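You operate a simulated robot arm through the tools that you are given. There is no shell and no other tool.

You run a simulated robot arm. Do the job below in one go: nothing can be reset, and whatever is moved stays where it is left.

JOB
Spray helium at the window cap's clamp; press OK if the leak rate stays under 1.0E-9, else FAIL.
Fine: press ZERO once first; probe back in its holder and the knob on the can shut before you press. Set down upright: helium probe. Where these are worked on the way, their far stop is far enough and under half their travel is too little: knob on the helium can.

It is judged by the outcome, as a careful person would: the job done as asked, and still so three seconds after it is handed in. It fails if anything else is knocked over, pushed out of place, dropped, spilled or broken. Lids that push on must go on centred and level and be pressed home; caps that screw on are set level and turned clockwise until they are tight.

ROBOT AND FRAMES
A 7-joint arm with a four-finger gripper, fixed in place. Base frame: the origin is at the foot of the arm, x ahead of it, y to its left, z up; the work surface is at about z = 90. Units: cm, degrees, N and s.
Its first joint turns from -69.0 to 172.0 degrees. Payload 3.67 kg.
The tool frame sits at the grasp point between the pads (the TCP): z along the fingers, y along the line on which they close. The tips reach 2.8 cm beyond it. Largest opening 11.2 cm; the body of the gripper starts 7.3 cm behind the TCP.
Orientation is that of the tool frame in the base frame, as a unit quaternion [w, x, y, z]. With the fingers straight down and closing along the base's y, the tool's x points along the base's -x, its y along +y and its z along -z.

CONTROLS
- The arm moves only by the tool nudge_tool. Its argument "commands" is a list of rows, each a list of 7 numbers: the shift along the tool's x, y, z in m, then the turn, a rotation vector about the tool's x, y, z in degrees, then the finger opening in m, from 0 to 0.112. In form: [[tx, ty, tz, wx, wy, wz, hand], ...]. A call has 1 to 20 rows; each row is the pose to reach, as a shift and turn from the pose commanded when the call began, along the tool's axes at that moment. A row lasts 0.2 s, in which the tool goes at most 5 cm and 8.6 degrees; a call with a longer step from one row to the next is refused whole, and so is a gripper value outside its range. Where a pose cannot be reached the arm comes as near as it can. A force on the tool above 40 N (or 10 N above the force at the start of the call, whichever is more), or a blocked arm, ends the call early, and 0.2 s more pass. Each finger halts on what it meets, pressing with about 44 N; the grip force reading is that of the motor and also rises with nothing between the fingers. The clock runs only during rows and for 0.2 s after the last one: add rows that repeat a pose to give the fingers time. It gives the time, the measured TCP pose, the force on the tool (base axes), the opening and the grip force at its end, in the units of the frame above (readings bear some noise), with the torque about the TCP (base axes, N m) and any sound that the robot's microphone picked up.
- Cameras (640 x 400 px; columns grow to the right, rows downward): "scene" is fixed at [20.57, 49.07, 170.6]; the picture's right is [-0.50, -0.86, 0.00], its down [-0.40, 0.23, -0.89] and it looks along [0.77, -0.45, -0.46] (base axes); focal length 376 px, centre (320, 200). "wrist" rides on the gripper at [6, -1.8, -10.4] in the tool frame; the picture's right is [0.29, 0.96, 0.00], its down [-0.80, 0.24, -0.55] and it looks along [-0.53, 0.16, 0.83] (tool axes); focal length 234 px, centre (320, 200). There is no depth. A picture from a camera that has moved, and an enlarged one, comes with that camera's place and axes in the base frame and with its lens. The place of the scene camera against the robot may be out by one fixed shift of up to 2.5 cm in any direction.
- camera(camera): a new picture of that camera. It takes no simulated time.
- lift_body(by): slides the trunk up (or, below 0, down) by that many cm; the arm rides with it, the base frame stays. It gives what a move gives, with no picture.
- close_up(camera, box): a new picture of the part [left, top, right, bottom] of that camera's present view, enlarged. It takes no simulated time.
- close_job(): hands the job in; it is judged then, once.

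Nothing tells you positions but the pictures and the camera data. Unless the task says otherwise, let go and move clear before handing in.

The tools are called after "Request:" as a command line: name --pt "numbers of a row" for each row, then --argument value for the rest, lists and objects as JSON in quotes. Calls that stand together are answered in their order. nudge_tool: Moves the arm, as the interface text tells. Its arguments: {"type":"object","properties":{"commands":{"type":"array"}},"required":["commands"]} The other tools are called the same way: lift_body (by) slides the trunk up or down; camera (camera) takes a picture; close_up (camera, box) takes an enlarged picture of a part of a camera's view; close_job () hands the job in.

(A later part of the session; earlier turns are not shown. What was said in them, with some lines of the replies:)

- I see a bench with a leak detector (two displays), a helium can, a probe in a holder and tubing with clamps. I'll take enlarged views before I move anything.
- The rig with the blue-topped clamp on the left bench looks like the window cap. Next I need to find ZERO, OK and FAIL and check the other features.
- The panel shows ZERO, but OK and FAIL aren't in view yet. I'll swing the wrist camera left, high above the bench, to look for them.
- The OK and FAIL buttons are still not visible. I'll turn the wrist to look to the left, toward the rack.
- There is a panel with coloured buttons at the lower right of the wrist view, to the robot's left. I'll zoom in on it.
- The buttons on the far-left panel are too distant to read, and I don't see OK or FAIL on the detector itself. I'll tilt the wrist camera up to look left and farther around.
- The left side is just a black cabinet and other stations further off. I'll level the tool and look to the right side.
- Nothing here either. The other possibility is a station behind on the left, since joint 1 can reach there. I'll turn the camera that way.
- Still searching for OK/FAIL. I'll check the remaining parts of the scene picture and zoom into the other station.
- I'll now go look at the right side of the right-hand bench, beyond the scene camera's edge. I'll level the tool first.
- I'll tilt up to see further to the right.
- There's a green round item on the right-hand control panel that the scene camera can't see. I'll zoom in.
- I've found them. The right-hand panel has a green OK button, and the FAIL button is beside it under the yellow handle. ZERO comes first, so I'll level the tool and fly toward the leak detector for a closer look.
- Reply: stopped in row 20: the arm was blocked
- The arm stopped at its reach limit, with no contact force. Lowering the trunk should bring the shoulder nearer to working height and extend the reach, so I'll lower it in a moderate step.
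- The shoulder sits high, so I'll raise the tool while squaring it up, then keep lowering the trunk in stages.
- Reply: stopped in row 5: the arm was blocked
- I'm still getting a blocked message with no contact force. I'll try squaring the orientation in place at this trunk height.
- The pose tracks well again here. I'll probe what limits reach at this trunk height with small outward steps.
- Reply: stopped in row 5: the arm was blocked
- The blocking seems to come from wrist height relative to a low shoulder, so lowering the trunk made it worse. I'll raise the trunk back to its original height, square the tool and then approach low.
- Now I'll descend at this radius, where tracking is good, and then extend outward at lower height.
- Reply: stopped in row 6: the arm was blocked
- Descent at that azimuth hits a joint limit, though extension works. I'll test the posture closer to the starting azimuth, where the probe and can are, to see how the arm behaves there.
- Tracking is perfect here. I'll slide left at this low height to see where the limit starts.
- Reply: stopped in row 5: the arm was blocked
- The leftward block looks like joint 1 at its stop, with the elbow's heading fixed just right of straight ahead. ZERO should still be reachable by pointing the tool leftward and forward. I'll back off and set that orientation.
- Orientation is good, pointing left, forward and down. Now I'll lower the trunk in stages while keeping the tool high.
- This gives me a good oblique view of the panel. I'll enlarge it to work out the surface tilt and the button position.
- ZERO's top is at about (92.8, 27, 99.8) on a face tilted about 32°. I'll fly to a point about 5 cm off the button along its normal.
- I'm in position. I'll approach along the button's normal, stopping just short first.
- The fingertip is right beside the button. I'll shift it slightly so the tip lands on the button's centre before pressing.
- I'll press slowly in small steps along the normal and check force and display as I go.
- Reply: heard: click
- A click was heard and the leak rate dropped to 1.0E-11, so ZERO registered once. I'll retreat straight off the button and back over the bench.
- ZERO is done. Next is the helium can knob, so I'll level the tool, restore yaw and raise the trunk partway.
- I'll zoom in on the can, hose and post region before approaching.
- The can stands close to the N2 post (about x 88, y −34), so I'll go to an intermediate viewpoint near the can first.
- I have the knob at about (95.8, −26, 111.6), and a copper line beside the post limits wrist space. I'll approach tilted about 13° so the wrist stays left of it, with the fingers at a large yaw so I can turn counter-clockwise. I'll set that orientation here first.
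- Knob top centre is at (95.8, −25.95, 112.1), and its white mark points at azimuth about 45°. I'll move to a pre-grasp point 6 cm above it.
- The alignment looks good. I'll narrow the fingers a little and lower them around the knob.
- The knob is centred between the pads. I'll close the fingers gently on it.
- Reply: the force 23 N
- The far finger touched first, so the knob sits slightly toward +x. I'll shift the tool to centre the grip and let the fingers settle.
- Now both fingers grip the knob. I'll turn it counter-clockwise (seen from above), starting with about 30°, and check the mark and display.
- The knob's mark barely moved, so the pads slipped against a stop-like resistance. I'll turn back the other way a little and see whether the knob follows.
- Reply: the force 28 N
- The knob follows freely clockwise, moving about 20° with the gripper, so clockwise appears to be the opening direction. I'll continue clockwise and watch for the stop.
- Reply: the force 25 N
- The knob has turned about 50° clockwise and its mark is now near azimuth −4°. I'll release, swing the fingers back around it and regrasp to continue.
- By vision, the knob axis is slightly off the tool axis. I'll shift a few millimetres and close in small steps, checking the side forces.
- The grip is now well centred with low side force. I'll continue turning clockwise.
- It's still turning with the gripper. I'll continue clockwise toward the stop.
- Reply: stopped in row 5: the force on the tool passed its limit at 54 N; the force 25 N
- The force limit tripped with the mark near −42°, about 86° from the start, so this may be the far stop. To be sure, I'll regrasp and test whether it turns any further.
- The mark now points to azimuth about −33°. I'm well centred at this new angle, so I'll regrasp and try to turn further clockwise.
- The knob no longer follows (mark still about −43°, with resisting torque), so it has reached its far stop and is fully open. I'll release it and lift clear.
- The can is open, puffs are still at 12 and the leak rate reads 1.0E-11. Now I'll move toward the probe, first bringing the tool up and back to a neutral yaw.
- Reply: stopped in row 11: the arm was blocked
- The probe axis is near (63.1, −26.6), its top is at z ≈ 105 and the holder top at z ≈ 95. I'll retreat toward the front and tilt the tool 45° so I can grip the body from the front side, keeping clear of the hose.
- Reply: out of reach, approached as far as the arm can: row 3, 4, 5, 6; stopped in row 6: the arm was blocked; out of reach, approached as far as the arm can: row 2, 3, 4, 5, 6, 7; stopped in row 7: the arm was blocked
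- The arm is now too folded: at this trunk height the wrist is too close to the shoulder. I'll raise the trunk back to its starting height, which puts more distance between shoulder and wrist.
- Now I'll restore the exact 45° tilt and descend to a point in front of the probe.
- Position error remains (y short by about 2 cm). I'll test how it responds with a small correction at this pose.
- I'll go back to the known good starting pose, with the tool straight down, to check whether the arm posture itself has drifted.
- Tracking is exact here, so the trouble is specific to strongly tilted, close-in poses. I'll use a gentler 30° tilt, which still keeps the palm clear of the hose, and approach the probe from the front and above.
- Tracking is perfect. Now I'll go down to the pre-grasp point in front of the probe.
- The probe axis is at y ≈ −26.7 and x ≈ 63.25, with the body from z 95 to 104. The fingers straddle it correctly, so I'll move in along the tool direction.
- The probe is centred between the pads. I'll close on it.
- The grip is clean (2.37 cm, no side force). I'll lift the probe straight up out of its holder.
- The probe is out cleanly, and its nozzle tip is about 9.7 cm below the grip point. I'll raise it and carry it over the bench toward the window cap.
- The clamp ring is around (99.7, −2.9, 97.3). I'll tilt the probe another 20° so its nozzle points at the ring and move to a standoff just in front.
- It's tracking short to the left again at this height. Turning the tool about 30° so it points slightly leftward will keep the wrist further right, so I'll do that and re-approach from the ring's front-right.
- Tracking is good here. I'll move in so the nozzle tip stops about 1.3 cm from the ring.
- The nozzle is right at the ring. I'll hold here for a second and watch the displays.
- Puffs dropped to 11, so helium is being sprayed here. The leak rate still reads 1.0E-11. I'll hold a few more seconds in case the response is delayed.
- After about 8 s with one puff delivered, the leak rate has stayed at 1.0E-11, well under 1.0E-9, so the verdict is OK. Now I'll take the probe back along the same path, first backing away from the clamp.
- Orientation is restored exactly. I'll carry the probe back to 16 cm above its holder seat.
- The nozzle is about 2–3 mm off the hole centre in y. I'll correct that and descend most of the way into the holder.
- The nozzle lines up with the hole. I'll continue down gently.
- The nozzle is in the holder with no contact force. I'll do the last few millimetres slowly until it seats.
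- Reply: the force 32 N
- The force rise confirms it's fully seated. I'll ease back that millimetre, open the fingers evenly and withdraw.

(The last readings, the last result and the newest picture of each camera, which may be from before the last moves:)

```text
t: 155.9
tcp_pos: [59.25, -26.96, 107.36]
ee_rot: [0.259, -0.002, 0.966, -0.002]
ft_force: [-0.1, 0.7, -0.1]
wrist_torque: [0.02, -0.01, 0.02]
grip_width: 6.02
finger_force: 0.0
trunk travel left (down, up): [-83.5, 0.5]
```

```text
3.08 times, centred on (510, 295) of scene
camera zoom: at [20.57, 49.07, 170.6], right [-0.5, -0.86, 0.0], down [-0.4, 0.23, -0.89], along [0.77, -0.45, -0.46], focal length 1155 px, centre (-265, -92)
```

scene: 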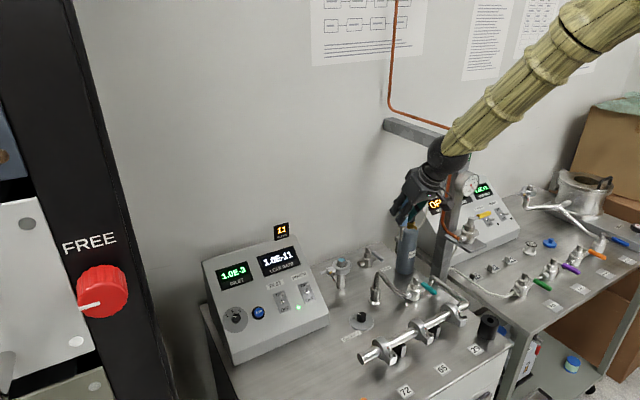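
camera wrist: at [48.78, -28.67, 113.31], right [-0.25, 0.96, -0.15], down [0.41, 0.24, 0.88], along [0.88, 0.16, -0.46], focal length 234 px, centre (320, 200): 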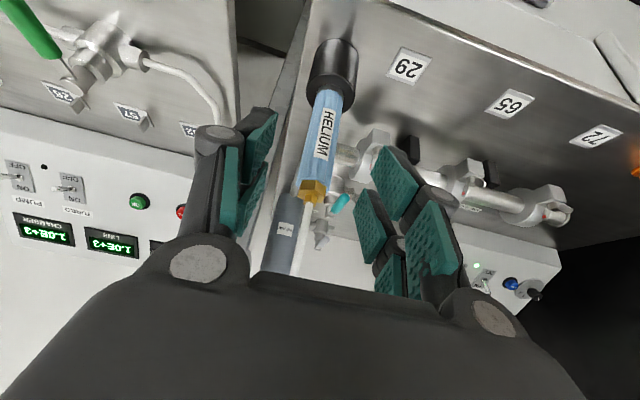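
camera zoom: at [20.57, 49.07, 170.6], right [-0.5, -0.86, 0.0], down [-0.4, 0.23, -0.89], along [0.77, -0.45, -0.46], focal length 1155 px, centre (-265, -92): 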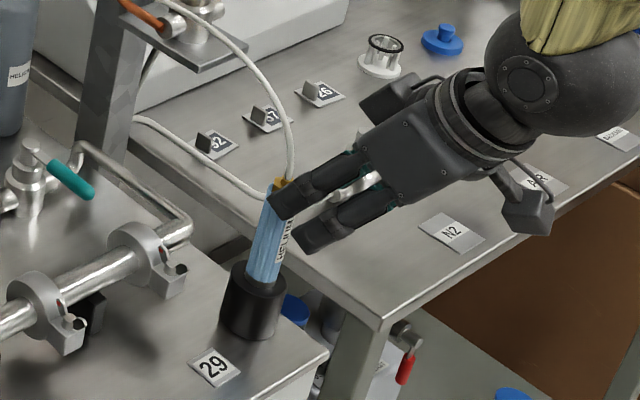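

The probe is back upright in its holder with the hose undisturbed. Now I'll shut the can knob, first withdrawing upward and repositioning as before.

Request:
nudge_tool --pt "-0.027 0.001 -0.024 0 0 0 0.06" --pt "-0.054 0.002 -0.048 0 0 0 0.06" --pt "-0.081 0.002 -0.072 0 0 0 0.06" --pt "-0.108 0.003 -0.097 0 0 0 0.06" --pt "-0.135 0.003 -0.121 0 0 0 0.06" --pt "-0.161 0.0036 -0.145 0 0 0 0.06" --pt "-0.161 0.0036 -0.145 0 0 0 0.06"

Request:
nudge_tool --pt "-0.0336 0.0086 -0.0191 0 3.33 0 0.06" --pt "-0.0672 0.0171 -0.0382 0 6.67 0 0.06" --pt "-0.1008 0.0257 -0.0573 0 10 0 0.06" --pt "-0.1344 0.0342 -0.0764 0 13.33 0 0.06" --pt "-0.168 0.0428 -0.0955 0 16.67 0 0.06" --pt "-0.2016 0.0513 -0.1147 0 20 0 0.06" --pt "-0.2352 0.0599 -0.1338 0 23.33 0 0.06" --pt "-0.2688 0.0684 -0.1529 0 26.67 0 0.06" --pt "-0.3024 0.077 -0.172 0 30 0 0.06" --pt "-0.3024 0.077 -0.172 0 30 0 0.06"

Request:
camera --camera "scene"

```text
t: 157.5
tcp_pos: [65.93, -26.5, 127.82]
ee_rot: [0.259, -0.001, 0.966, -0.001]
ft_force: [0.8, 0.5, -0.8]
wrist_torque: [0.05, 0.0, -0.01]
grip_width: 6.02
finger_force: 0.0
trunk travel left (down, up): [-83.5, 0.5]
```

```text
t: 159.7
tcp_pos: [82.92, -18.43, 158.04]
ee_rot: [0.0, -0.002, 1.0, -0.003]
ft_force: [0.0, 0.4, 0.8]
wrist_torque: [-0.02, -0.03, 0.05]
grip_width: 5.98
finger_force: 0.1
trunk travel left (down, up): [-83.5, 0.5]
```

```text
taken
```

scene: 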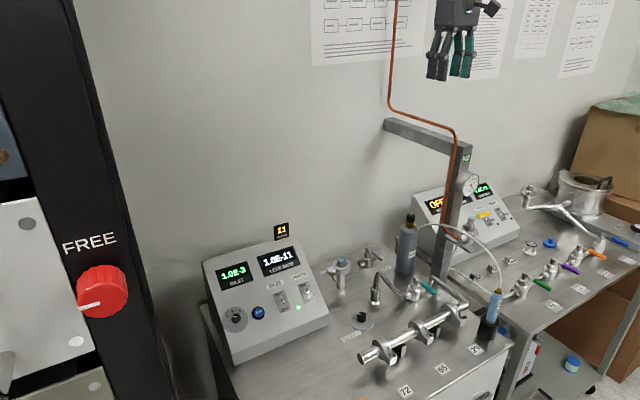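

Request:
lift_body --by -30

Request:
nudge_tool --pt "0 0 -0.03 5.8 -3.5 0 0.055" --pt "0 0 -0.06 11.6 -6.95 0 0.055" --pt "0 0 -0.085 11.6 -6.95 0 0.055" --pt "0 0 -0.085 11.6 -6.95 0 0.055"

Request:
nudge_tool --pt "0 0 0 0 0 8 0.055" --pt "0 0 0 0 0 16 0.055" --pt "0 0 0 0 0 24 0.055" --pt "0 0 0 0 0 32 0.055" --pt "0 0 0 0 0 40 0.055" --pt "0 0 0 0 0 48 0.055" --pt "0 0 0 0 0 56 0.055" --pt "0 0 0 0 0 64 0.055" --pt "0 0 0 0 0 72 0.055" --pt "0 0 0 0 0 80 0.055" --pt "0 0 0 0 0 88 0.055" --pt "0 0 0 0 0 96 0.055" --pt "0 0 0 0 0 104 0.055" --pt "0 0 0 0 0 108 0.055" --pt "0 0 0 0 0 108 0.055"

Request:
camera --camera "wrist"

Request:
camera --camera "scene"

```text
t: 162.7
tcp_pos: [83.04, -18.28, 127.84]
ee_rot: [0.001, -0.001, 1.0, -0.003]
ft_force: [0.1, -0.3, -0.1]
wrist_torque: [-0.01, 0.0, -0.02]
grip_width: 6.02
finger_force: 0.1
trunk travel left (down, up): [-53.5, 30.5]
```

```text
t: 163.7
tcp_pos: [82.96, -18.26, 136.24]
ee_rot: [0.062, -0.002, 0.993, -0.103]
ft_force: [0.7, 0.3, -0.8]
wrist_torque: [-0.03, 0.02, 0.0]
grip_width: 5.51
finger_force: 0.1
trunk travel left (down, up): [-53.5, 30.5]
```

```text
t: 167.1
tcp_pos: [82.42, -21.65, 138.11]
ee_rot: [0.103, 0.812, 0.574, 0.013]
ft_force: [-0.2, -0.8, -0.6]
wrist_torque: [-0.02, 0.02, 0.0]
grip_width: 5.51
finger_force: 0.0
trunk travel left (down, up): [-53.5, 30.5]
stopped in row 15: the arm was blocked; the commanded pose is now the measured one
```

```text
taken
camera wrist: at [81.28, -13.83, 147.21], right [0.99, -0.04, 0.15], down [-0.12, -0.74, 0.66], along [0.08, -0.67, -0.73], focal length 234 px, centre (320, 200)
```

wrist: 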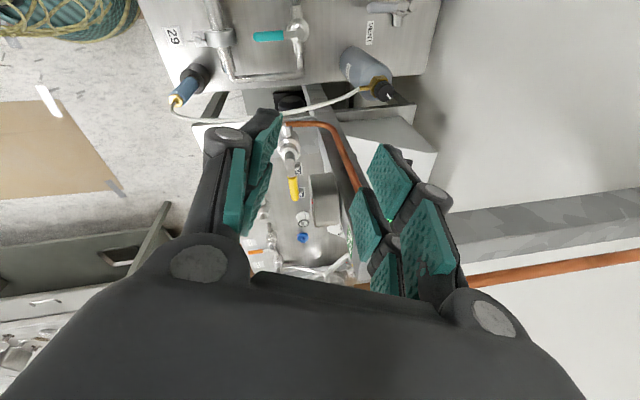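

```text
taken
```

scene: 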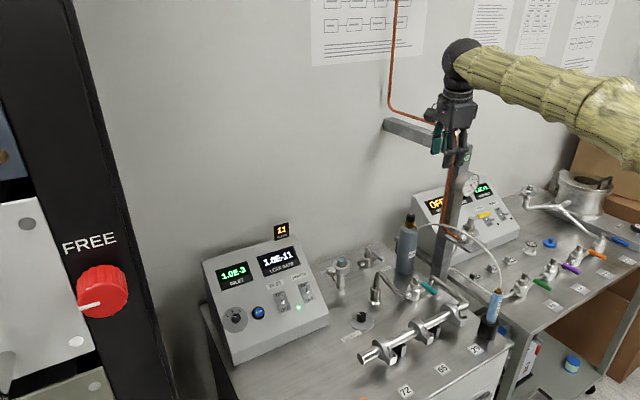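

At this spot, yaw beyond about 100° isn't reachable. I'll use the yaw near 88° that worked earlier and go to the same pre-grasp point over the knob.

Request:
nudge_tool --pt "0.0052 0.0127 0.0299 0.1 -0.4 -3.1 0.055" --pt "0.0105 0.0253 0.0597 0.2 -0.8 -6.3 0.055" --pt "0.0157 0.038 0.0896 0.3 -1.2 -9.4 0.055" --pt "0.0209 0.0507 0.1194 0.4 -1.7 -12.5 0.055" --pt "0.0261 0.0634 0.1493 0.5 -2.1 -15.6 0.055" --pt "0.0314 0.076 0.1791 0.6 -2.5 -18.8 0.055" --pt "0.0366 0.0887 0.209 0.66 -2.9 -21.9 0.055" --pt "0.0366 0.0887 0.209 0.66 -2.9 -21.9 0.055"

Request:
camera --camera "wrist"

Request:
close_up --camera "wrist" --box '[270, 90, 390, 180]'

```text
t: 168.9
tcp_pos: [95.03, -24.0, 118.58]
ee_rot: [0.115, 0.687, 0.717, -0.032]
ft_force: [0.2, 1.0, -0.1]
wrist_torque: [-0.02, -0.02, 0.01]
grip_width: 5.5
finger_force: 0.2
trunk travel left (down, up): [-53.5, 30.5]
```

```text
taken
camera wrist: at [91.75, -15.95, 127.17], right [0.94, 0.33, 0.05], down [0.19, -0.65, 0.73], along [0.27, -0.68, -0.68], focal length 234 px, centre (320, 200)
```

wrist: 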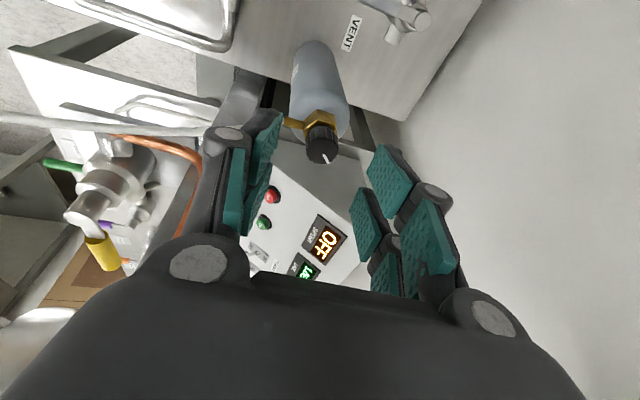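

```text
4.44 times, centred on (330, 135) of wrist
camera zoom: at [91.75, -15.95, 127.17], right [0.94, 0.33, 0.05], down [0.19, -0.65, 0.73], along [0.27, -0.68, -0.68], focal length 1041 px, centre (276, 489)
```

zoom: 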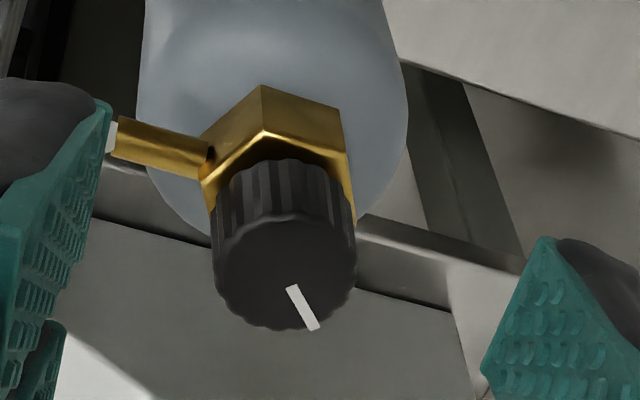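

I'm positioned over the knob again. I'll lower onto it with the centring that worked best before.

Request:
nudge_tool --pt "-0.002 0.001 0.0 0 0 0 0.043" --pt "-0.0035 0.0012 0.0143 0 0 0 0.043" --pt "-0.005 0.0012 0.0287 0 0 0 0.043" --pt "-0.0062 0.0012 0.043 0 0 0 0.043" --pt "-0.0062 0.0012 0.0573 0 0 0 0.043" --pt "-0.0062 0.0012 0.0573 0 0 0 0.043"

Request:
close_up --camera "wrist" --box '[220, 90, 420, 220]'

```text
t: 170.3
tcp_pos: [95.79, -25.57, 113.17]
ee_rot: [0.114, 0.688, 0.716, -0.032]
ft_force: [-0.4, 0.0, -1.1]
wrist_torque: [0.0, 0.0, -0.01]
grip_width: 4.29
finger_force: 0.1
trunk travel left (down, up): [-53.5, 30.5]
```

```text
3.08 times, centred on (320, 155) of wrist
camera zoom: at [92.55, -17.68, 121.81], right [0.94, 0.33, 0.05], down [0.19, -0.65, 0.73], along [0.27, -0.68, -0.68], focal length 720 px, centre (320, 338)
```

zoom: 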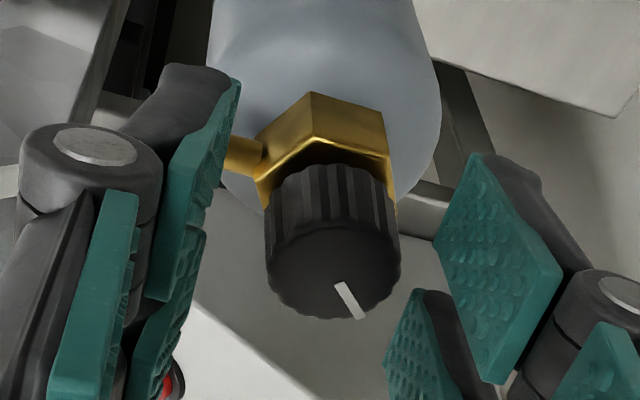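

Request:
nudge_tool --pt "0 0.0022 0 0 0 0 0.038" --pt "0 0.0022 0 0 0 0 0.033" --pt "0 0.0022 0 0 0 0 0.029" --pt "0 0.0022 0 0 0 0 0.024" --pt "0 0.0022 0 0 0 0 0.018" --pt "0 0.0022 0 0 0 0 0.018"

Request:
close_up --camera "wrist" --box '[220, 90, 420, 220]'

```text
t: 171.7
tcp_pos: [96.16, -25.7, 113.35]
ee_rot: [0.115, 0.687, 0.716, -0.033]
ft_force: [26.7, -2.7, 11.7]
wrist_torque: [-0.15, -0.6, 0.22]
grip_width: 2.75
finger_force: 45.0
trunk travel left (down, up): [-53.5, 30.5]
```

```text
3.08 times, centred on (320, 155) of wrist
camera zoom: at [92.91, -17.64, 121.88], right [0.94, 0.33, 0.05], down [0.19, -0.65, 0.73], along [0.27, -0.68, -0.68], focal length 720 px, centre (320, 338)
```

zoom: 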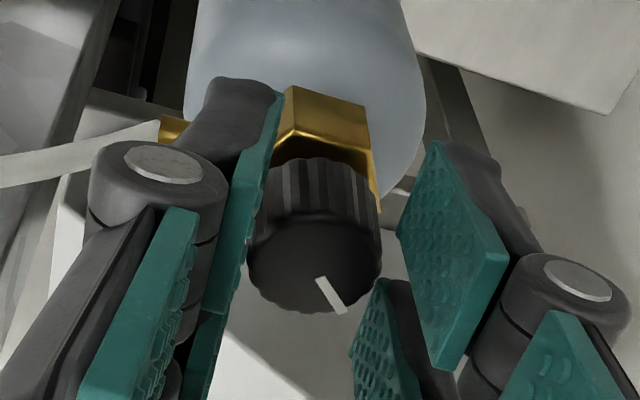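

Gripped, but with a side force of about 27 N. I'll relax it by shifting a few millimetres, then turn counter-clockwise.

Request:
nudge_tool --pt "0 0.002 0 0 0 0 0.018" --pt "0 0.0035 0 0 0 0 0.018" --pt "0 0.0035 0 0 0 0 0.018"

Request:
nudge_tool --pt "0 0 0 0 0 -6 0.018" --pt "0 0 0 0 0 -12 0.018" --pt "0 0 0 0 0 -18 0.018" --pt "0 0 0 0 0 -24 0.018" --pt "0 0 0 0 0 -30 0.018" --pt "0 0 0 0 0 -36 0.018" --pt "0 0 0 0 0 -36 0.018"

Request:
close_up --camera "wrist" --box '[220, 90, 420, 220]'

Request:
close_up --camera "scene" --box '[390, 200, 440, 240]'

```text
t: 172.5
tcp_pos: [96.3, -25.61, 113.26]
ee_rot: [0.114, 0.688, 0.716, -0.033]
ft_force: [7.2, 2.0, 3.9]
wrist_torque: [-0.05, 0.06, 0.06]
grip_width: 2.71
finger_force: 44.7
trunk travel left (down, up): [-53.5, 30.5]
```

```text
t: 174.1
tcp_pos: [96.07, -25.87, 113.32]
ee_rot: [0.097, 0.432, 0.894, -0.066]
ft_force: [-17.9, -2.6, -10.8]
wrist_torque: [0.41, 0.65, -0.11]
grip_width: 2.66
finger_force: 45.3
trunk travel left (down, up): [-53.5, 30.5]
```

```text
3.08 times, centred on (320, 155) of wrist
camera zoom: at [89.75, -20.18, 121.99], right [0.58, 0.81, -0.1], down [0.61, -0.35, 0.71], along [0.54, -0.47, -0.69], focal length 720 px, centre (320, 338)
```

zoom: 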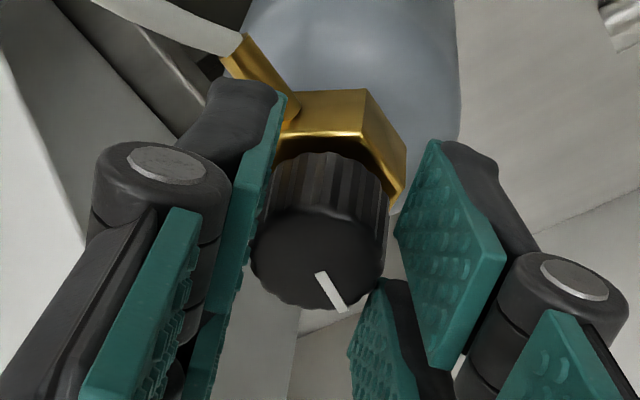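

```text
10.00 times, centred on (415, 220) of scene
camera zoom: at [20.57, 49.07, 170.6], right [-0.5, -0.86, 0.0], down [-0.4, 0.23, -0.89], along [0.77, -0.45, -0.46], focal length 3754 px, centre (-630, 0)
```

zoom: 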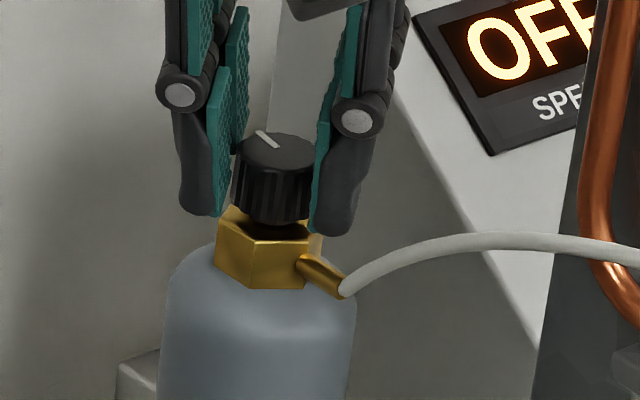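

The knob follows counter-clockwise. I'll continue.

Request:
nudge_tool --pt "0 0 0 0 0 -6 0.018" --pt "0 -0.001 0 0 0 -12 0.018" --pt "0 -0.0015 0 0 0 -18 0.018" --pt "0 -0.002 0 0 0 -24 0.018" --pt "0 -0.002 0 0 0 -30 0.018" --pt "0 -0.002 0 0 0 -36 0.018" --pt "0 -0.002 0 0 0 -36 0.018"

Request:
close_up --camera "wrist" --box '[220, 90, 420, 220]'

Request:
close_up --camera "scene" --box '[390, 200, 440, 240]'

```text
t: 175.7
tcp_pos: [96.12, -25.89, 113.44]
ee_rot: [0.074, 0.135, 0.984, -0.093]
ft_force: [2.7, -8.6, 1.4]
wrist_torque: [-0.12, 0.07, -0.03]
grip_width: 2.64
finger_force: 44.8
trunk travel left (down, up): [-53.5, 30.5]
```

```text
3.08 times, centred on (320, 155) of wrist
camera zoom: at [88.6, -23.96, 122.78], right [-0.01, 0.98, -0.21], down [0.76, 0.14, 0.64], along [0.65, -0.15, -0.74], focal length 720 px, centre (320, 338)
```

zoom: 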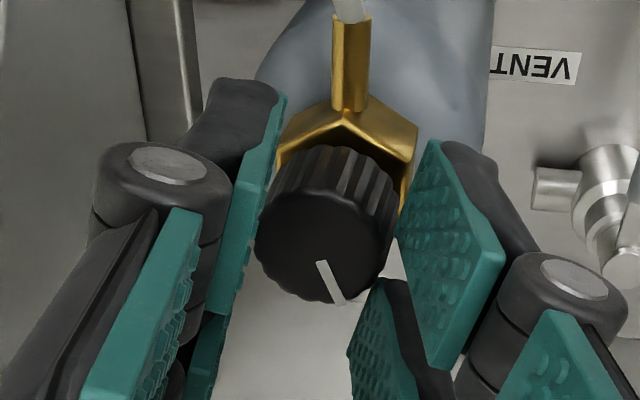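

```text
10.00 times, centred on (415, 220) of scene
camera zoom: at [20.57, 49.07, 170.6], right [-0.5, -0.86, 0.0], down [-0.4, 0.23, -0.89], along [0.77, -0.45, -0.46], focal length 3754 px, centre (-630, 0)
```

zoom: 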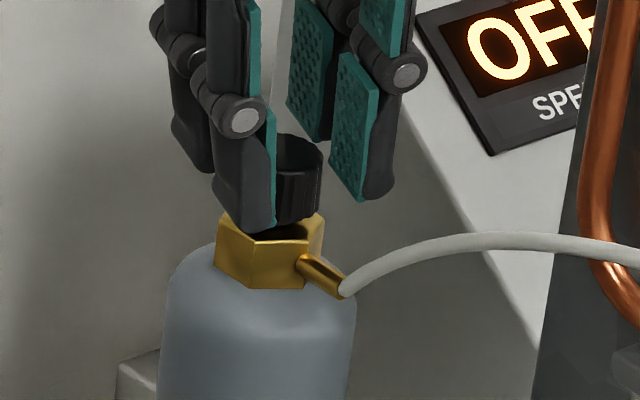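

It has turned about 72° back, so I'll turn the remaining bit to the closed stop and slightly past it to be sure.

Request:
nudge_tool --pt "0 0 0 0 0 -5 0.018" --pt "0 0 0 0 0 -10 0.018" --pt "0 0 0 0 0 -15 0.018" --pt "0 0 0 0 0 -20 0.018" --pt "0 0 0 0 0 -25 0.018" --pt "0 0 0 0 0 -25 0.018"

Request:
close_up --camera "wrist" --box '[220, 90, 420, 220]'

Request:
close_up --camera "scene" --box '[390, 200, 440, 240]'

```text
t: 177.1
tcp_pos: [96.16, -25.96, 113.54]
ee_rot: [0.053, -0.081, 0.99, -0.106]
ft_force: [20.4, -10.8, 19.9]
wrist_torque: [-0.73, -0.74, 0.06]
grip_width: 2.58
finger_force: 45.0
trunk travel left (down, up): [-53.5, 30.5]
```

```text
3.08 times, centred on (320, 155) of wrist
camera zoom: at [89.21, -26.5, 123.44], right [-0.42, 0.87, -0.24], down [0.68, 0.48, 0.55], along [0.6, 0.08, -0.8], focal length 720 px, centre (320, 338)
```

zoom: 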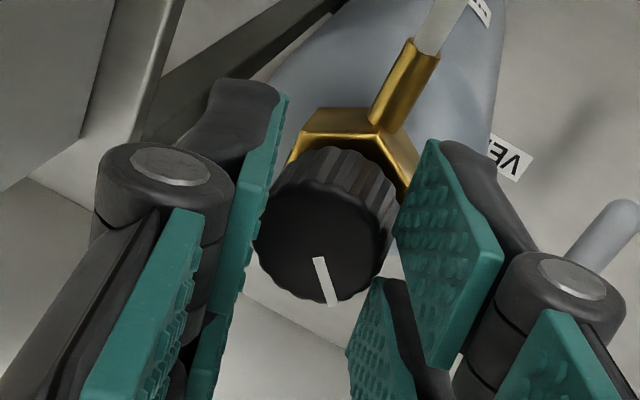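

```text
10.00 times, centred on (415, 220) of scene
camera zoom: at [20.57, 49.07, 170.6], right [-0.5, -0.86, 0.0], down [-0.4, 0.23, -0.89], along [0.77, -0.45, -0.46], focal length 3754 px, centre (-630, 0)
```

zoom: 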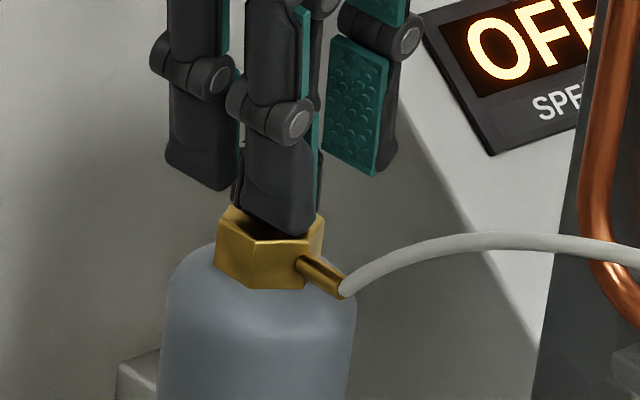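

The mark is back at about 46°, matching its original shut position. I'll try a bit more counter-clockwise to confirm it's against the stop.

Request:
nudge_tool --pt "0 0 0 0 0 -4 0.018" --pt "0 0 0 0 0 -8 0.018" --pt "0 0 0 0 0 -12 0.018" --pt "0 0 0 0 0 -12 0.018"

Request:
close_up --camera "wrist" --box '[220, 90, 420, 220]'

```text
t: 177.6
tcp_pos: [96.08, -25.34, 113.98]
ee_rot: [0.051, -0.123, 0.985, -0.109]
ft_force: [-3.9, 7.9, 14.6]
wrist_torque: [0.21, 0.26, -0.03]
grip_width: 0.0
finger_force: 35.3
trunk travel left (down, up): [-53.5, 30.5]
stopped in row 2: the force on the tool passed its limit at 52 N (the readings are from after the stop); the commanded pose is now the measured one
```

```text
3.08 times, centred on (320, 155) of wrist
camera zoom: at [89.29, -26.4, 124.02], right [-0.5, 0.83, -0.24], down [0.64, 0.54, 0.54], along [0.58, 0.12, -0.81], focal length 720 px, centre (320, 338)
```

zoom: 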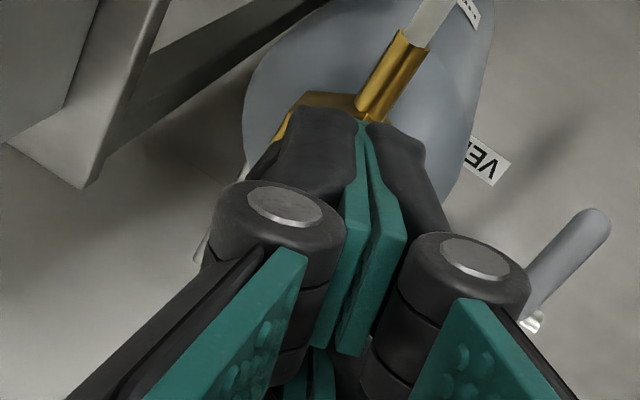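

The fingers squeezed off the top of the knob against the stop. I'll lift straight away and check the knob and the can.

Request:
nudge_tool --pt "0 0 -0.015 0 0 0 0.0" --pt "0 0 -0.03 0 0 0 0.0" --pt "0 0 -0.05 0 0 0 0.0" --pt "0 0 -0.07 0 0 0 0.0" --pt "0 0 -0.07 0 0 0 0.0"

Request:
camera --camera "wrist"

Request:
close_up --camera "wrist" --box '[250, 60, 410, 180]'

Request:
close_up --camera "scene" --box '[380, 190, 450, 290]'

```text
t: 178.8
tcp_pos: [95.27, -24.01, 120.53]
ee_rot: [0.048, -0.122, 0.985, -0.108]
ft_force: [0.8, 0.2, -0.4]
wrist_torque: [-0.01, 0.05, 0.02]
grip_width: 0.0
finger_force: 35.6
trunk travel left (down, up): [-53.5, 30.5]
```

```text
taken
camera wrist: at [88.54, -25.14, 130.54], right [-0.5, 0.83, -0.24], down [0.65, 0.54, 0.54], along [0.58, 0.12, -0.81], focal length 234 px, centre (320, 200)
```

wrist: 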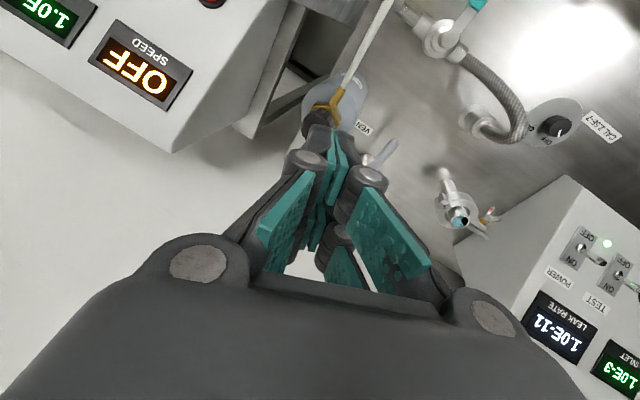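

```text
3.33 times, centred on (330, 120) of wrist
camera zoom: at [88.54, -25.14, 130.54], right [-0.5, 0.83, -0.24], down [0.65, 0.54, 0.54], along [0.58, 0.12, -0.81], focal length 781 px, centre (287, 467)
```

zoom: 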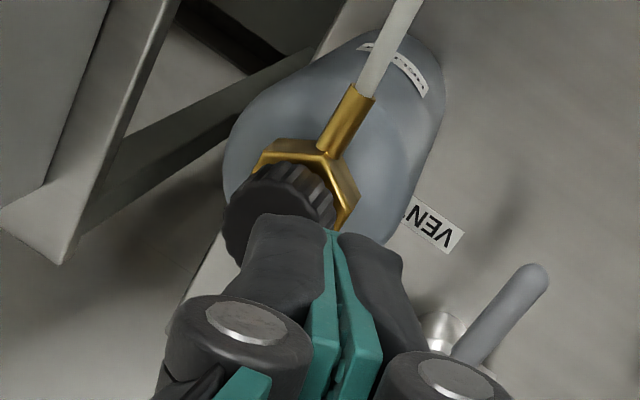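

```text
4.00 times, centred on (415, 240) of scene
camera zoom: at [20.57, 49.07, 170.6], right [-0.5, -0.86, 0.0], down [-0.4, 0.23, -0.89], along [0.77, -0.45, -0.46], focal length 1502 px, centre (-60, 40)
```

zoom: 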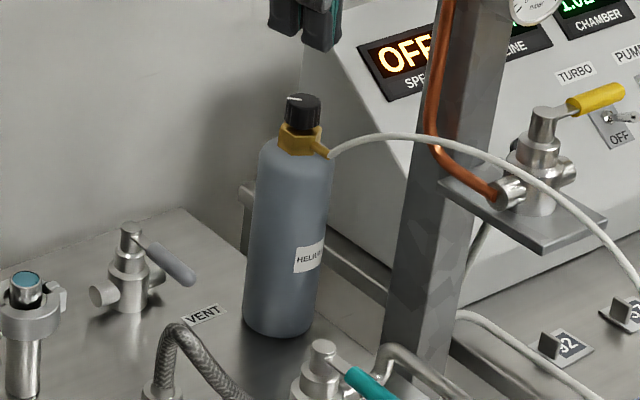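

The can is upright and unmoved. I'll check the knob's mark closely.

Request:
close_up --camera "scene" --box '[390, 200, 440, 240]'

Request:
close_up --camera "scene" --box '[200, 215, 360, 320]'

```text
10.00 times, centred on (415, 220) of scene
camera zoom: at [20.57, 49.07, 170.6], right [-0.5, -0.86, 0.0], down [-0.4, 0.23, -0.89], along [0.77, -0.45, -0.46], focal length 3754 px, centre (-630, 0)
```

zoom: 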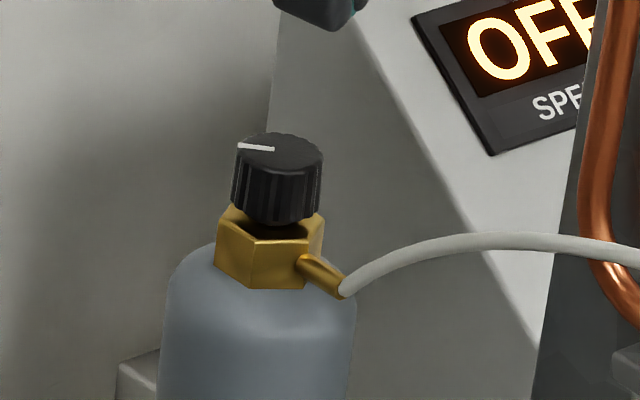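

```text
3.81 times, centred on (280, 268) of scene
camera zoom: at [20.57, 49.07, 170.6], right [-0.5, -0.86, 0.0], down [-0.4, 0.23, -0.89], along [0.77, -0.45, -0.46], focal length 1430 px, centre (472, -57)
```

zoom: 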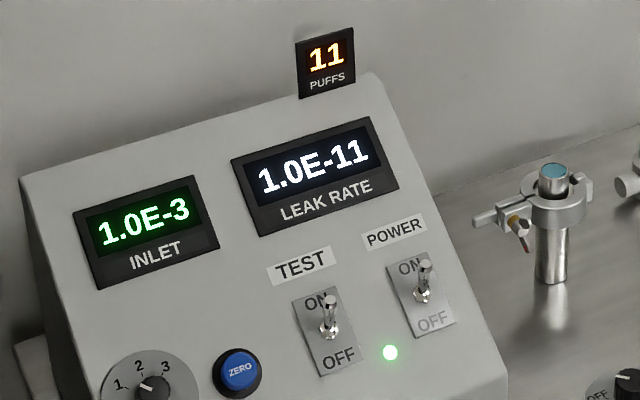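

The mark is back exactly where it started, so the can is shut and the probe is in its holder. Now I'll press OK, first lifting the trunk so the arm can pass over the N2 stand.

Request:
lift_body --by 26

Request:
nudge_tool --pt "0.0281 0.0041 -0.0158 -3.15 1.4 3.58 0.0" --pt "0.0562 0.0082 -0.0315 -6.3 2.8 7.15 0.0" --pt "0.0842 0.0123 -0.0473 -9.45 4.2 10.7 0.0" --pt "0.1123 0.0164 -0.063 -12.6 5.6 14.3 0.0" --pt "0.1123 0.0164 -0.063 -12.6 5.6 14.3 0.0"

Request:
camera --camera "scene"

```text
t: 181.4
tcp_pos: [95.21, -24.15, 146.48]
ee_rot: [0.049, -0.121, 0.986, -0.108]
ft_force: [0.3, 0.7, 0.9]
wrist_torque: [0.01, -0.01, 0.01]
grip_width: 0.03
finger_force: 35.3
trunk travel left (down, up): [-79.5, 4.5]
```

```text
t: 182.6
tcp_pos: [83.55, -24.19, 151.51]
ee_rot: [-0.002, 0.002, 1.0, 0.001]
ft_force: [0.3, 0.8, -0.2]
wrist_torque: [0.0, 0.04, 0.01]
grip_width: 0.01
finger_force: 35.4
trunk travel left (down, up): [-79.5, 4.5]
```

```text
taken
```

scene: 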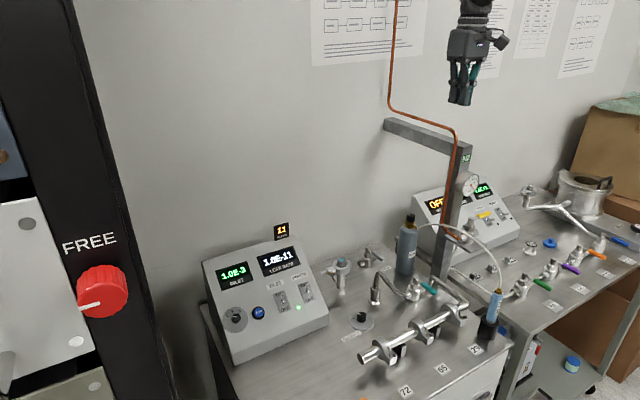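

Clear above the stand. I'll cross to the right above everything.

Request:
nudge_tool --pt "0.005 -0.036 0 0 0 0 0.0" --pt "0.01 -0.072 0 0 0 0 0.0" --pt "0.015 -0.108 0 0 0 0 0.0" --pt "0.02 -0.144 0 0 0 0 0.0" --pt "0.025 -0.18 0 0 0 0 0.0" --pt "0.03 -0.216 0 0 0 0 0.0" --pt "0.035 -0.252 0 0 0 0 0.0" --pt "0.04 -0.29 0 0 0 0 0.0" --pt "0.04 -0.29 0 0 0 0 0.0"

Request:
camera --camera "wrist"

Request:
camera --camera "scene"

```text
t: 184.6
tcp_pos: [79.04, -52.72, 151.54]
ee_rot: [0.0, 0.003, 1.0, 0.001]
ft_force: [-0.6, -0.1, -0.4]
wrist_torque: [-0.04, 0.03, 0.03]
grip_width: 0.0
finger_force: 35.4
trunk travel left (down, up): [-79.5, 4.5]
```

```text
taken
camera wrist: at [72.99, -54.53, 161.82], right [-0.28, 0.96, 0.0], down [0.8, 0.24, 0.56], along [0.53, 0.16, -0.83], focal length 234 px, centre (320, 200)
```

wrist: 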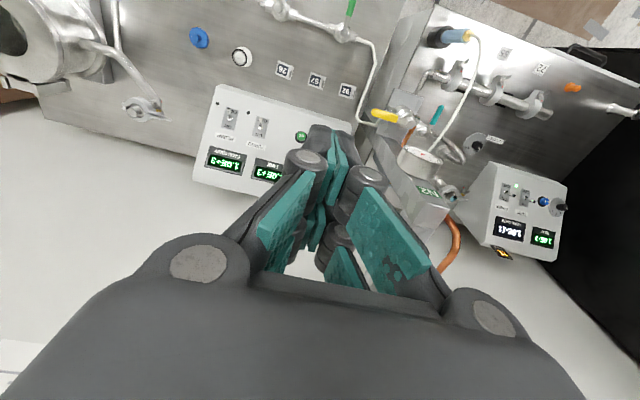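

```text
taken
```

scene: 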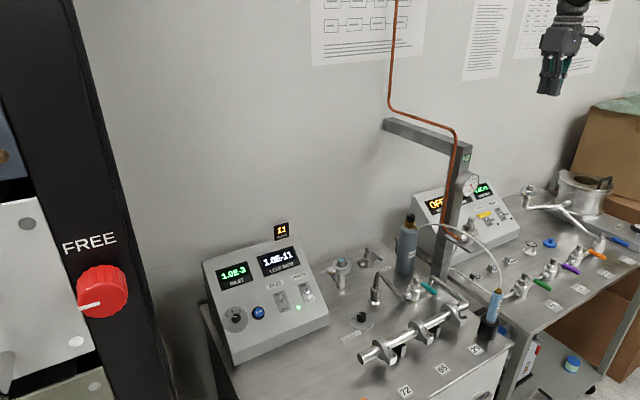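

I have a clear view of OK. I'll lower the trunk again, then tilt the tool to match the panel face.

Request:
lift_body --by -26

Request:
nudge_tool --pt "0 0 0 0 -8 0 0.0" --pt "0 0 0 0 -16 0 0.0" --pt "0 0 0 0 -24 0 0.0" --pt "0 0 0 0 -32 0 0.0" --pt "0 0 0 0 -40 0 0.0" --pt "0 0 0 0 -40 0 0.0"

Request:
camera --camera "wrist"

Request:
camera --camera "scene"

```text
t: 187.3
tcp_pos: [79.06, -52.86, 125.5]
ee_rot: [0.001, 0.002, 1.0, 0.002]
ft_force: [0.4, -0.4, 0.2]
wrist_torque: [0.05, 0.02, -0.07]
grip_width: 0.0
finger_force: 35.7
trunk travel left (down, up): [-53.5, 30.5]
```

```text
t: 188.7
tcp_pos: [79.09, -52.72, 125.53]
ee_rot: [0.344, 0.002, 0.939, 0.0]
ft_force: [0.2, 0.4, 0.5]
wrist_torque: [-0.04, 0.02, -0.02]
grip_width: 0.0
finger_force: 36.1
trunk travel left (down, up): [-53.5, 30.5]
```

```text
taken
camera wrist: at [67.71, -54.47, 129.54], right [-0.22, 0.96, -0.18], down [0.25, 0.24, 0.94], along [0.94, 0.16, -0.29], focal length 234 px, centre (320, 200)
```

wrist: 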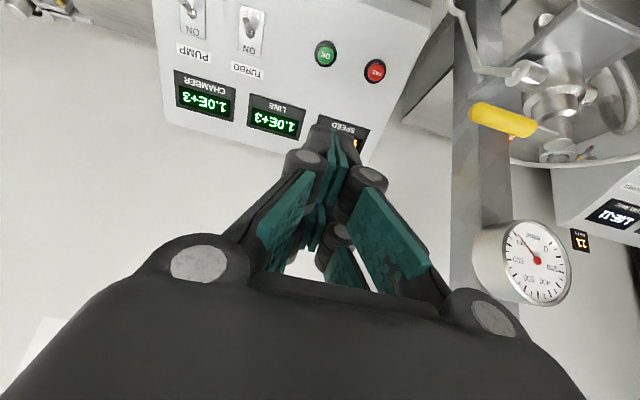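

```text
taken
```

scene: 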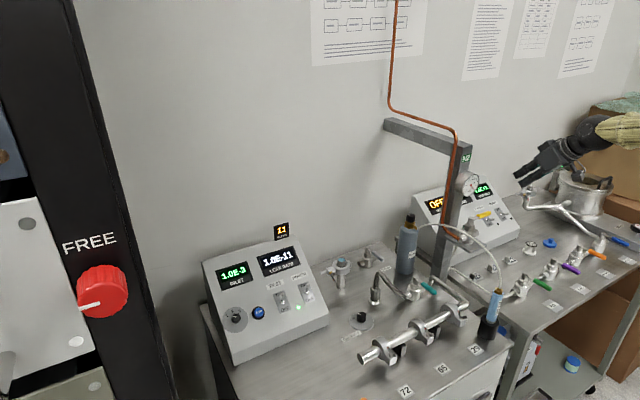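

Request:
close_up --camera "wrist" --box '[260, 10, 420, 110]'

```text
4.00 times, centred on (340, 60) of wrist
camera zoom: at [67.71, -54.47, 129.54], right [-0.22, 0.96, -0.18], down [0.25, 0.24, 0.94], along [0.94, 0.16, -0.29], focal length 937 px, centre (240, 760)
```

zoom: 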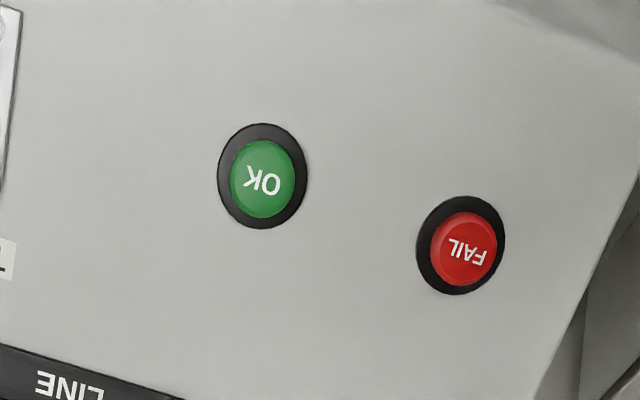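

OK is at (94.75, −53.4, 98.75), with FAIL 8 cm to its left. I'll go to a pre-press point 5 cm off the face.

Request:
nudge_tool --pt "0.0045 -0.001 0.0326 0 0 0 0.0" --pt "0.0089 -0.0019 0.0653 0 0 0 0.0" --pt "0.0134 -0.0029 0.0979 0 0 0 0.0" --pt "0.0178 -0.0039 0.1306 0 0 0 0.0" --pt "0.0223 -0.0049 0.1632 0 0 0 0.0" --pt "0.0267 -0.0058 0.1959 0 0 0 0.0" --pt "0.0312 -0.0068 0.2285 0 0 0 0.0" --pt "0.0312 -0.0068 0.2285 0 0 0 0.0"

Request:
camera --camera "wrist"

Request:
close_up --camera "scene" --box '[400, 120, 600, 260]'

```text
t: 190.5
tcp_pos: [91.44, -53.64, 106.0]
ee_rot: [0.343, 0.003, 0.939, 0.0]
ft_force: [0.2, 0.0, 0.3]
wrist_torque: [0.01, 0.0, 0.01]
grip_width: 0.01
finger_force: 35.5
trunk travel left (down, up): [-53.5, 30.5]
```

```text
taken
camera wrist: at [80.03, -55.2, 109.99], right [-0.22, 0.96, -0.18], down [0.25, 0.24, 0.94], along [0.94, 0.16, -0.29], focal length 234 px, centre (320, 200)
```

wrist: 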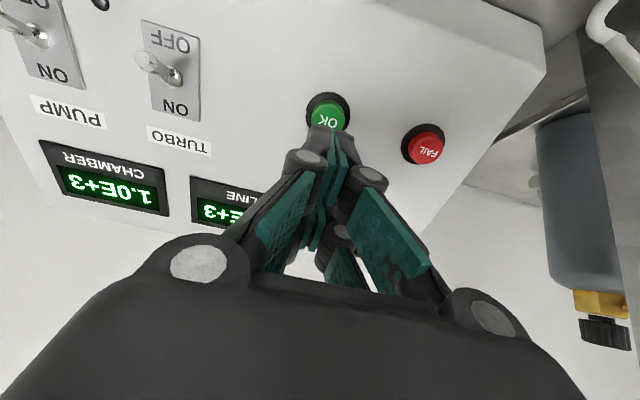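

```text
2.86 times, centred on (500, 190) of scene
camera zoom: at [20.57, 49.07, 170.6], right [-0.5, -0.86, 0.0], down [-0.4, 0.23, -0.89], along [0.77, -0.45, -0.46], focal length 1073 px, centre (-194, 229)
```

zoom: 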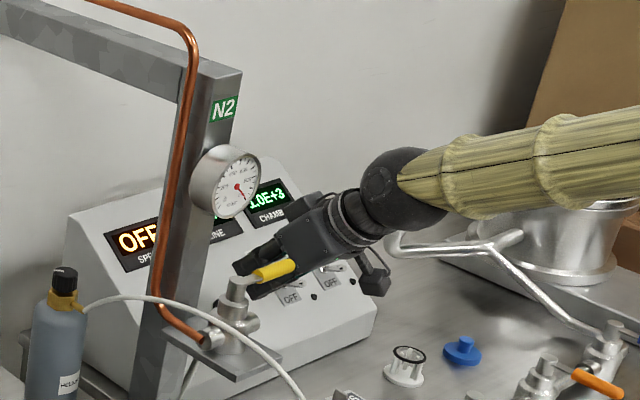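

The alignment is good. I'll approach along the face normal to about 1 cm from the OK button and check.

Request:
nudge_tool --pt "0.0023 0.0012 0.0131 0 0 0 0.0" --pt "0.0047 0.0024 0.0263 0 0 0 0.0" --pt "0.007 0.0024 0.0384 0 0 0 0.0" --pt "0.007 0.0024 0.0384 0 0 0 0.0"

Request:
close_up --camera "wrist" --box '[240, 40, 480, 200]'

```text
t: 191.5
tcp_pos: [93.36, -53.36, 102.41]
ee_rot: [0.343, 0.002, 0.939, 0.0]
ft_force: [0.8, -0.1, 1.4]
wrist_torque: [0.0, 0.01, 0.02]
grip_width: 0.01
finger_force: 36.0
trunk travel left (down, up): [-53.5, 30.5]
```

```text
2.50 times, centred on (360, 120) of wrist
camera zoom: at [82.0, -54.99, 106.53], right [-0.22, 0.96, -0.18], down [0.25, 0.24, 0.94], along [0.94, 0.16, -0.29], focal length 585 px, centre (220, 400)
```

zoom: 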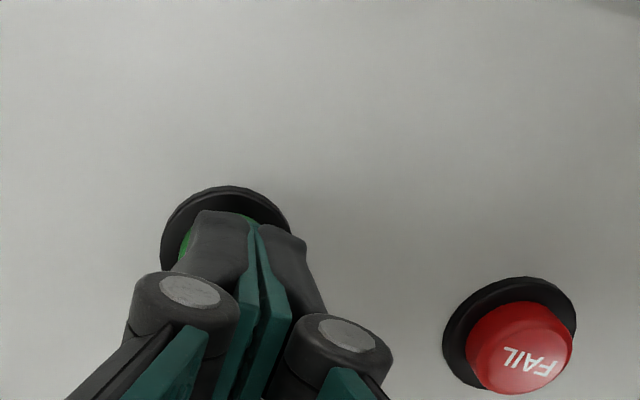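

The tip covers the OK button and FAIL is well clear. I'll press in small steps.

Request:
nudge_tool --pt "0.0005 0 0.003 0 0 0 0.0" --pt "0.001 0 0.006 0 0 0 0.0" --pt "0.0016 0 0.009 0 0 0 0.0"

Request:
close_up --camera "wrist" --box '[240, 40, 480, 200]'

```text
t: 192.3
tcp_pos: [93.82, -53.46, 102.09]
ee_rot: [0.343, 0.003, 0.939, 0.0]
ft_force: [-2.8, 2.2, 4.0]
wrist_torque: [0.06, 0.02, 0.0]
grip_width: 0.58
finger_force: 35.6
trunk travel left (down, up): [-53.5, 30.5]
heard: click
```

```text
2.50 times, centred on (360, 120) of wrist
camera zoom: at [82.4, -55.1, 105.92], right [-0.22, 0.96, -0.18], down [0.25, 0.24, 0.94], along [0.94, 0.16, -0.29], focal length 585 px, centre (220, 400)
```

zoom: 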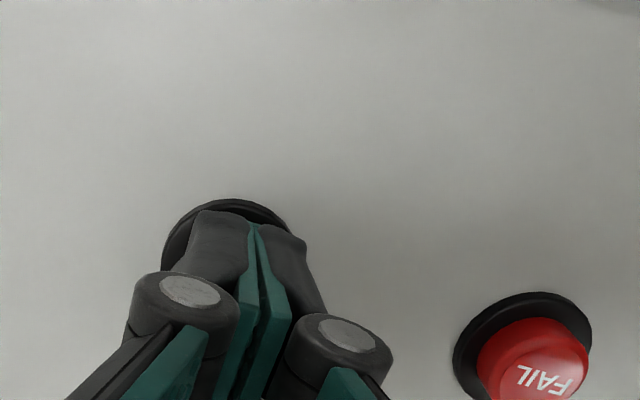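

A click was heard, so OK is pressed. I'll back straight off the face and move clear.

Request:
nudge_tool --pt "-0.0035 0 -0.0197 0 0 0 0.0" --pt "-0.007 0 -0.0394 0 0 0 0.0" --pt "-0.0105 0 -0.0591 0 0 0 0.0" --pt "-0.0105 0 -0.0591 0 0 0 0.0"

Request:
nudge_tool --pt "-0.0045 0.001 -0.0326 0 0 0 0.0" --pt "-0.0089 0.0019 -0.0653 0 0 0 0.0" --pt "-0.0134 0.0029 -0.0979 0 0 0 0.0" --pt "-0.0178 0.0039 -0.1306 0 0 0 0.0" --pt "-0.0223 0.0049 -0.1632 0 0 0 0.0" --pt "-0.0267 0.0058 -0.1959 0 0 0 0.0" --pt "-0.0267 0.0058 -0.1959 0 0 0 0.0"

Request:
camera --camera "scene"

Request:
camera --camera "wrist"

```text
t: 193.3
tcp_pos: [91.04, -53.51, 106.86]
ee_rot: [0.342, 0.003, 0.94, 0.001]
ft_force: [0.1, 0.8, -0.3]
wrist_torque: [0.01, -0.04, -0.01]
grip_width: 0.0
finger_force: 35.7
trunk travel left (down, up): [-53.5, 30.5]
```

```text
t: 194.9
tcp_pos: [80.03, -53.16, 123.76]
ee_rot: [0.341, 0.003, 0.94, 0.001]
ft_force: [0.8, -0.4, -0.4]
wrist_torque: [0.0, -0.02, 0.04]
grip_width: 0.0
finger_force: 35.8
trunk travel left (down, up): [-53.5, 30.5]
```

```text
taken
```

scene: 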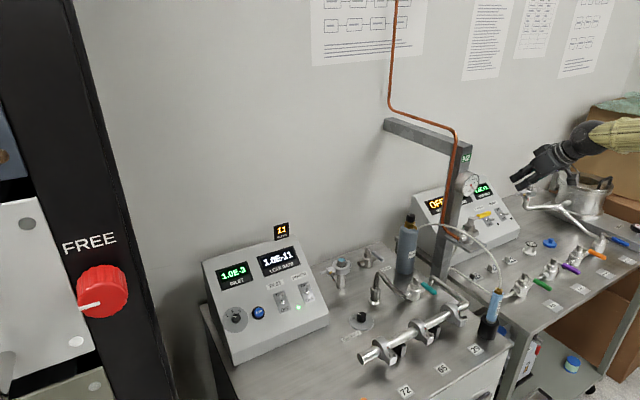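

```text
taken
camera wrist: at [68.71, -54.81, 127.86], right [-0.22, 0.96, -0.18], down [0.26, 0.23, 0.94], along [0.94, 0.16, -0.3], focal length 234 px, centre (320, 200)
```

wrist: 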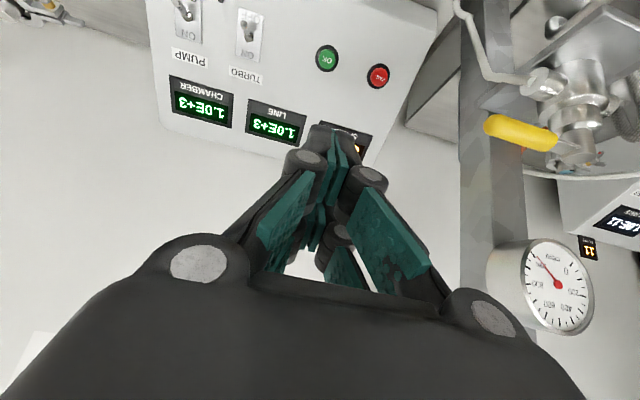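

OK has been pressed and everything looks in place. I'll take a final check of the probe, can and panel before handing in.

Request:
close_up --camera "scene" --box '[380, 190, 540, 360]'

Request:
close_up --camera "scene" --box '[395, 205, 425, 235]'

Request:
close_up --camera "scene" --box '[200, 215, 380, 345]'

```text
2.35 times, centred on (460, 275) of scene
camera zoom: at [20.57, 49.07, 170.6], right [-0.5, -0.86, 0.0], down [-0.4, 0.23, -0.89], along [0.77, -0.45, -0.46], focal length 883 px, centre (-9, 24)
```

zoom: 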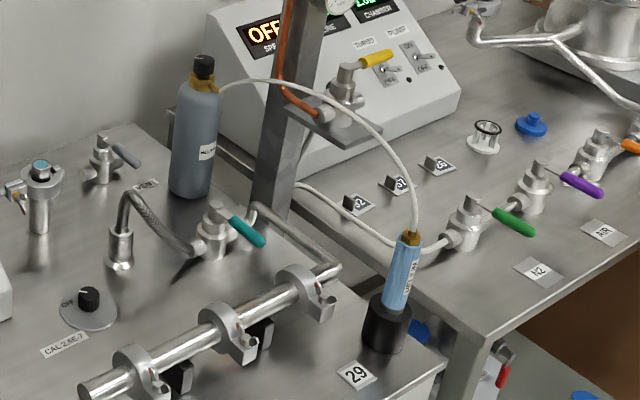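

```text
13.33 times, centred on (410, 220) of scene
camera zoom: at [20.57, 49.07, 170.6], right [-0.5, -0.86, 0.0], down [-0.4, 0.23, -0.89], along [0.77, -0.45, -0.46], focal length 5006 px, centre (-880, -67)
```

zoom: 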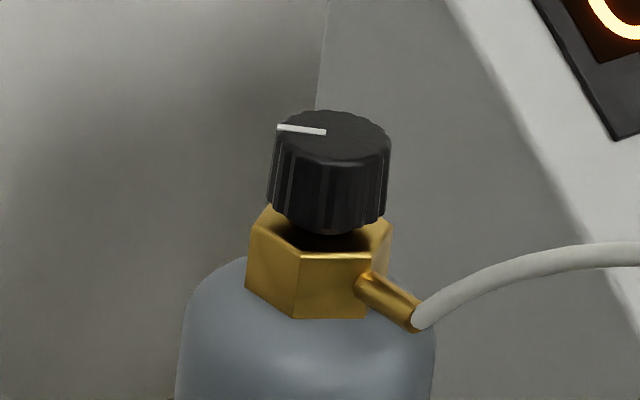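

```text
3.08 times, centred on (290, 280) of scene
camera zoom: at [20.57, 49.07, 170.6], right [-0.5, -0.86, 0.0], down [-0.4, 0.23, -0.89], along [0.77, -0.45, -0.46], focal length 1155 px, centre (412, -46)
```

zoom: 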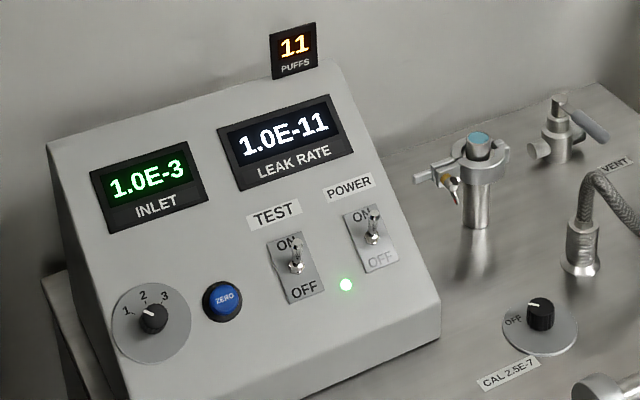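

The probe is upright in its holder, the knob is back at its shut mark, the leak rate reads 1.0E-11 and the arm is clear. I'm handing in the job.

Request:
close_job

```text
The job is handed in.
```

I pressed OK: the leak rate at the window cap's clamp stayed at 1.0E-11, well under 1.0E-9. The job is handed in, but no verdict has come back yet.

- **ZERO:** I pressed it once, before anything else. It clicked, and the leak rate dropped from 2.0E-10 to 1.0E-11.
- **Helium:** I opened the can's knob to its far stop and held the probe nozzle about 1 cm from the clamp. One puff went out (the counter fell from 12 to 11), and I watched the reading for about 8 seconds.
- **Probe:** It is back upright in its holder and fully seated.
- **Knob:** I turned the can's knob back to its shut position before pressing anything. While I checked the stop, the fingers slipped off the top of the knob. The can stayed upright in its place, and the knob's mark is where it started.
- **OK:** I heard it click, then backed the arm clear. FAIL was not touched.

In the last pictures nothing else looked moved or disturbed.
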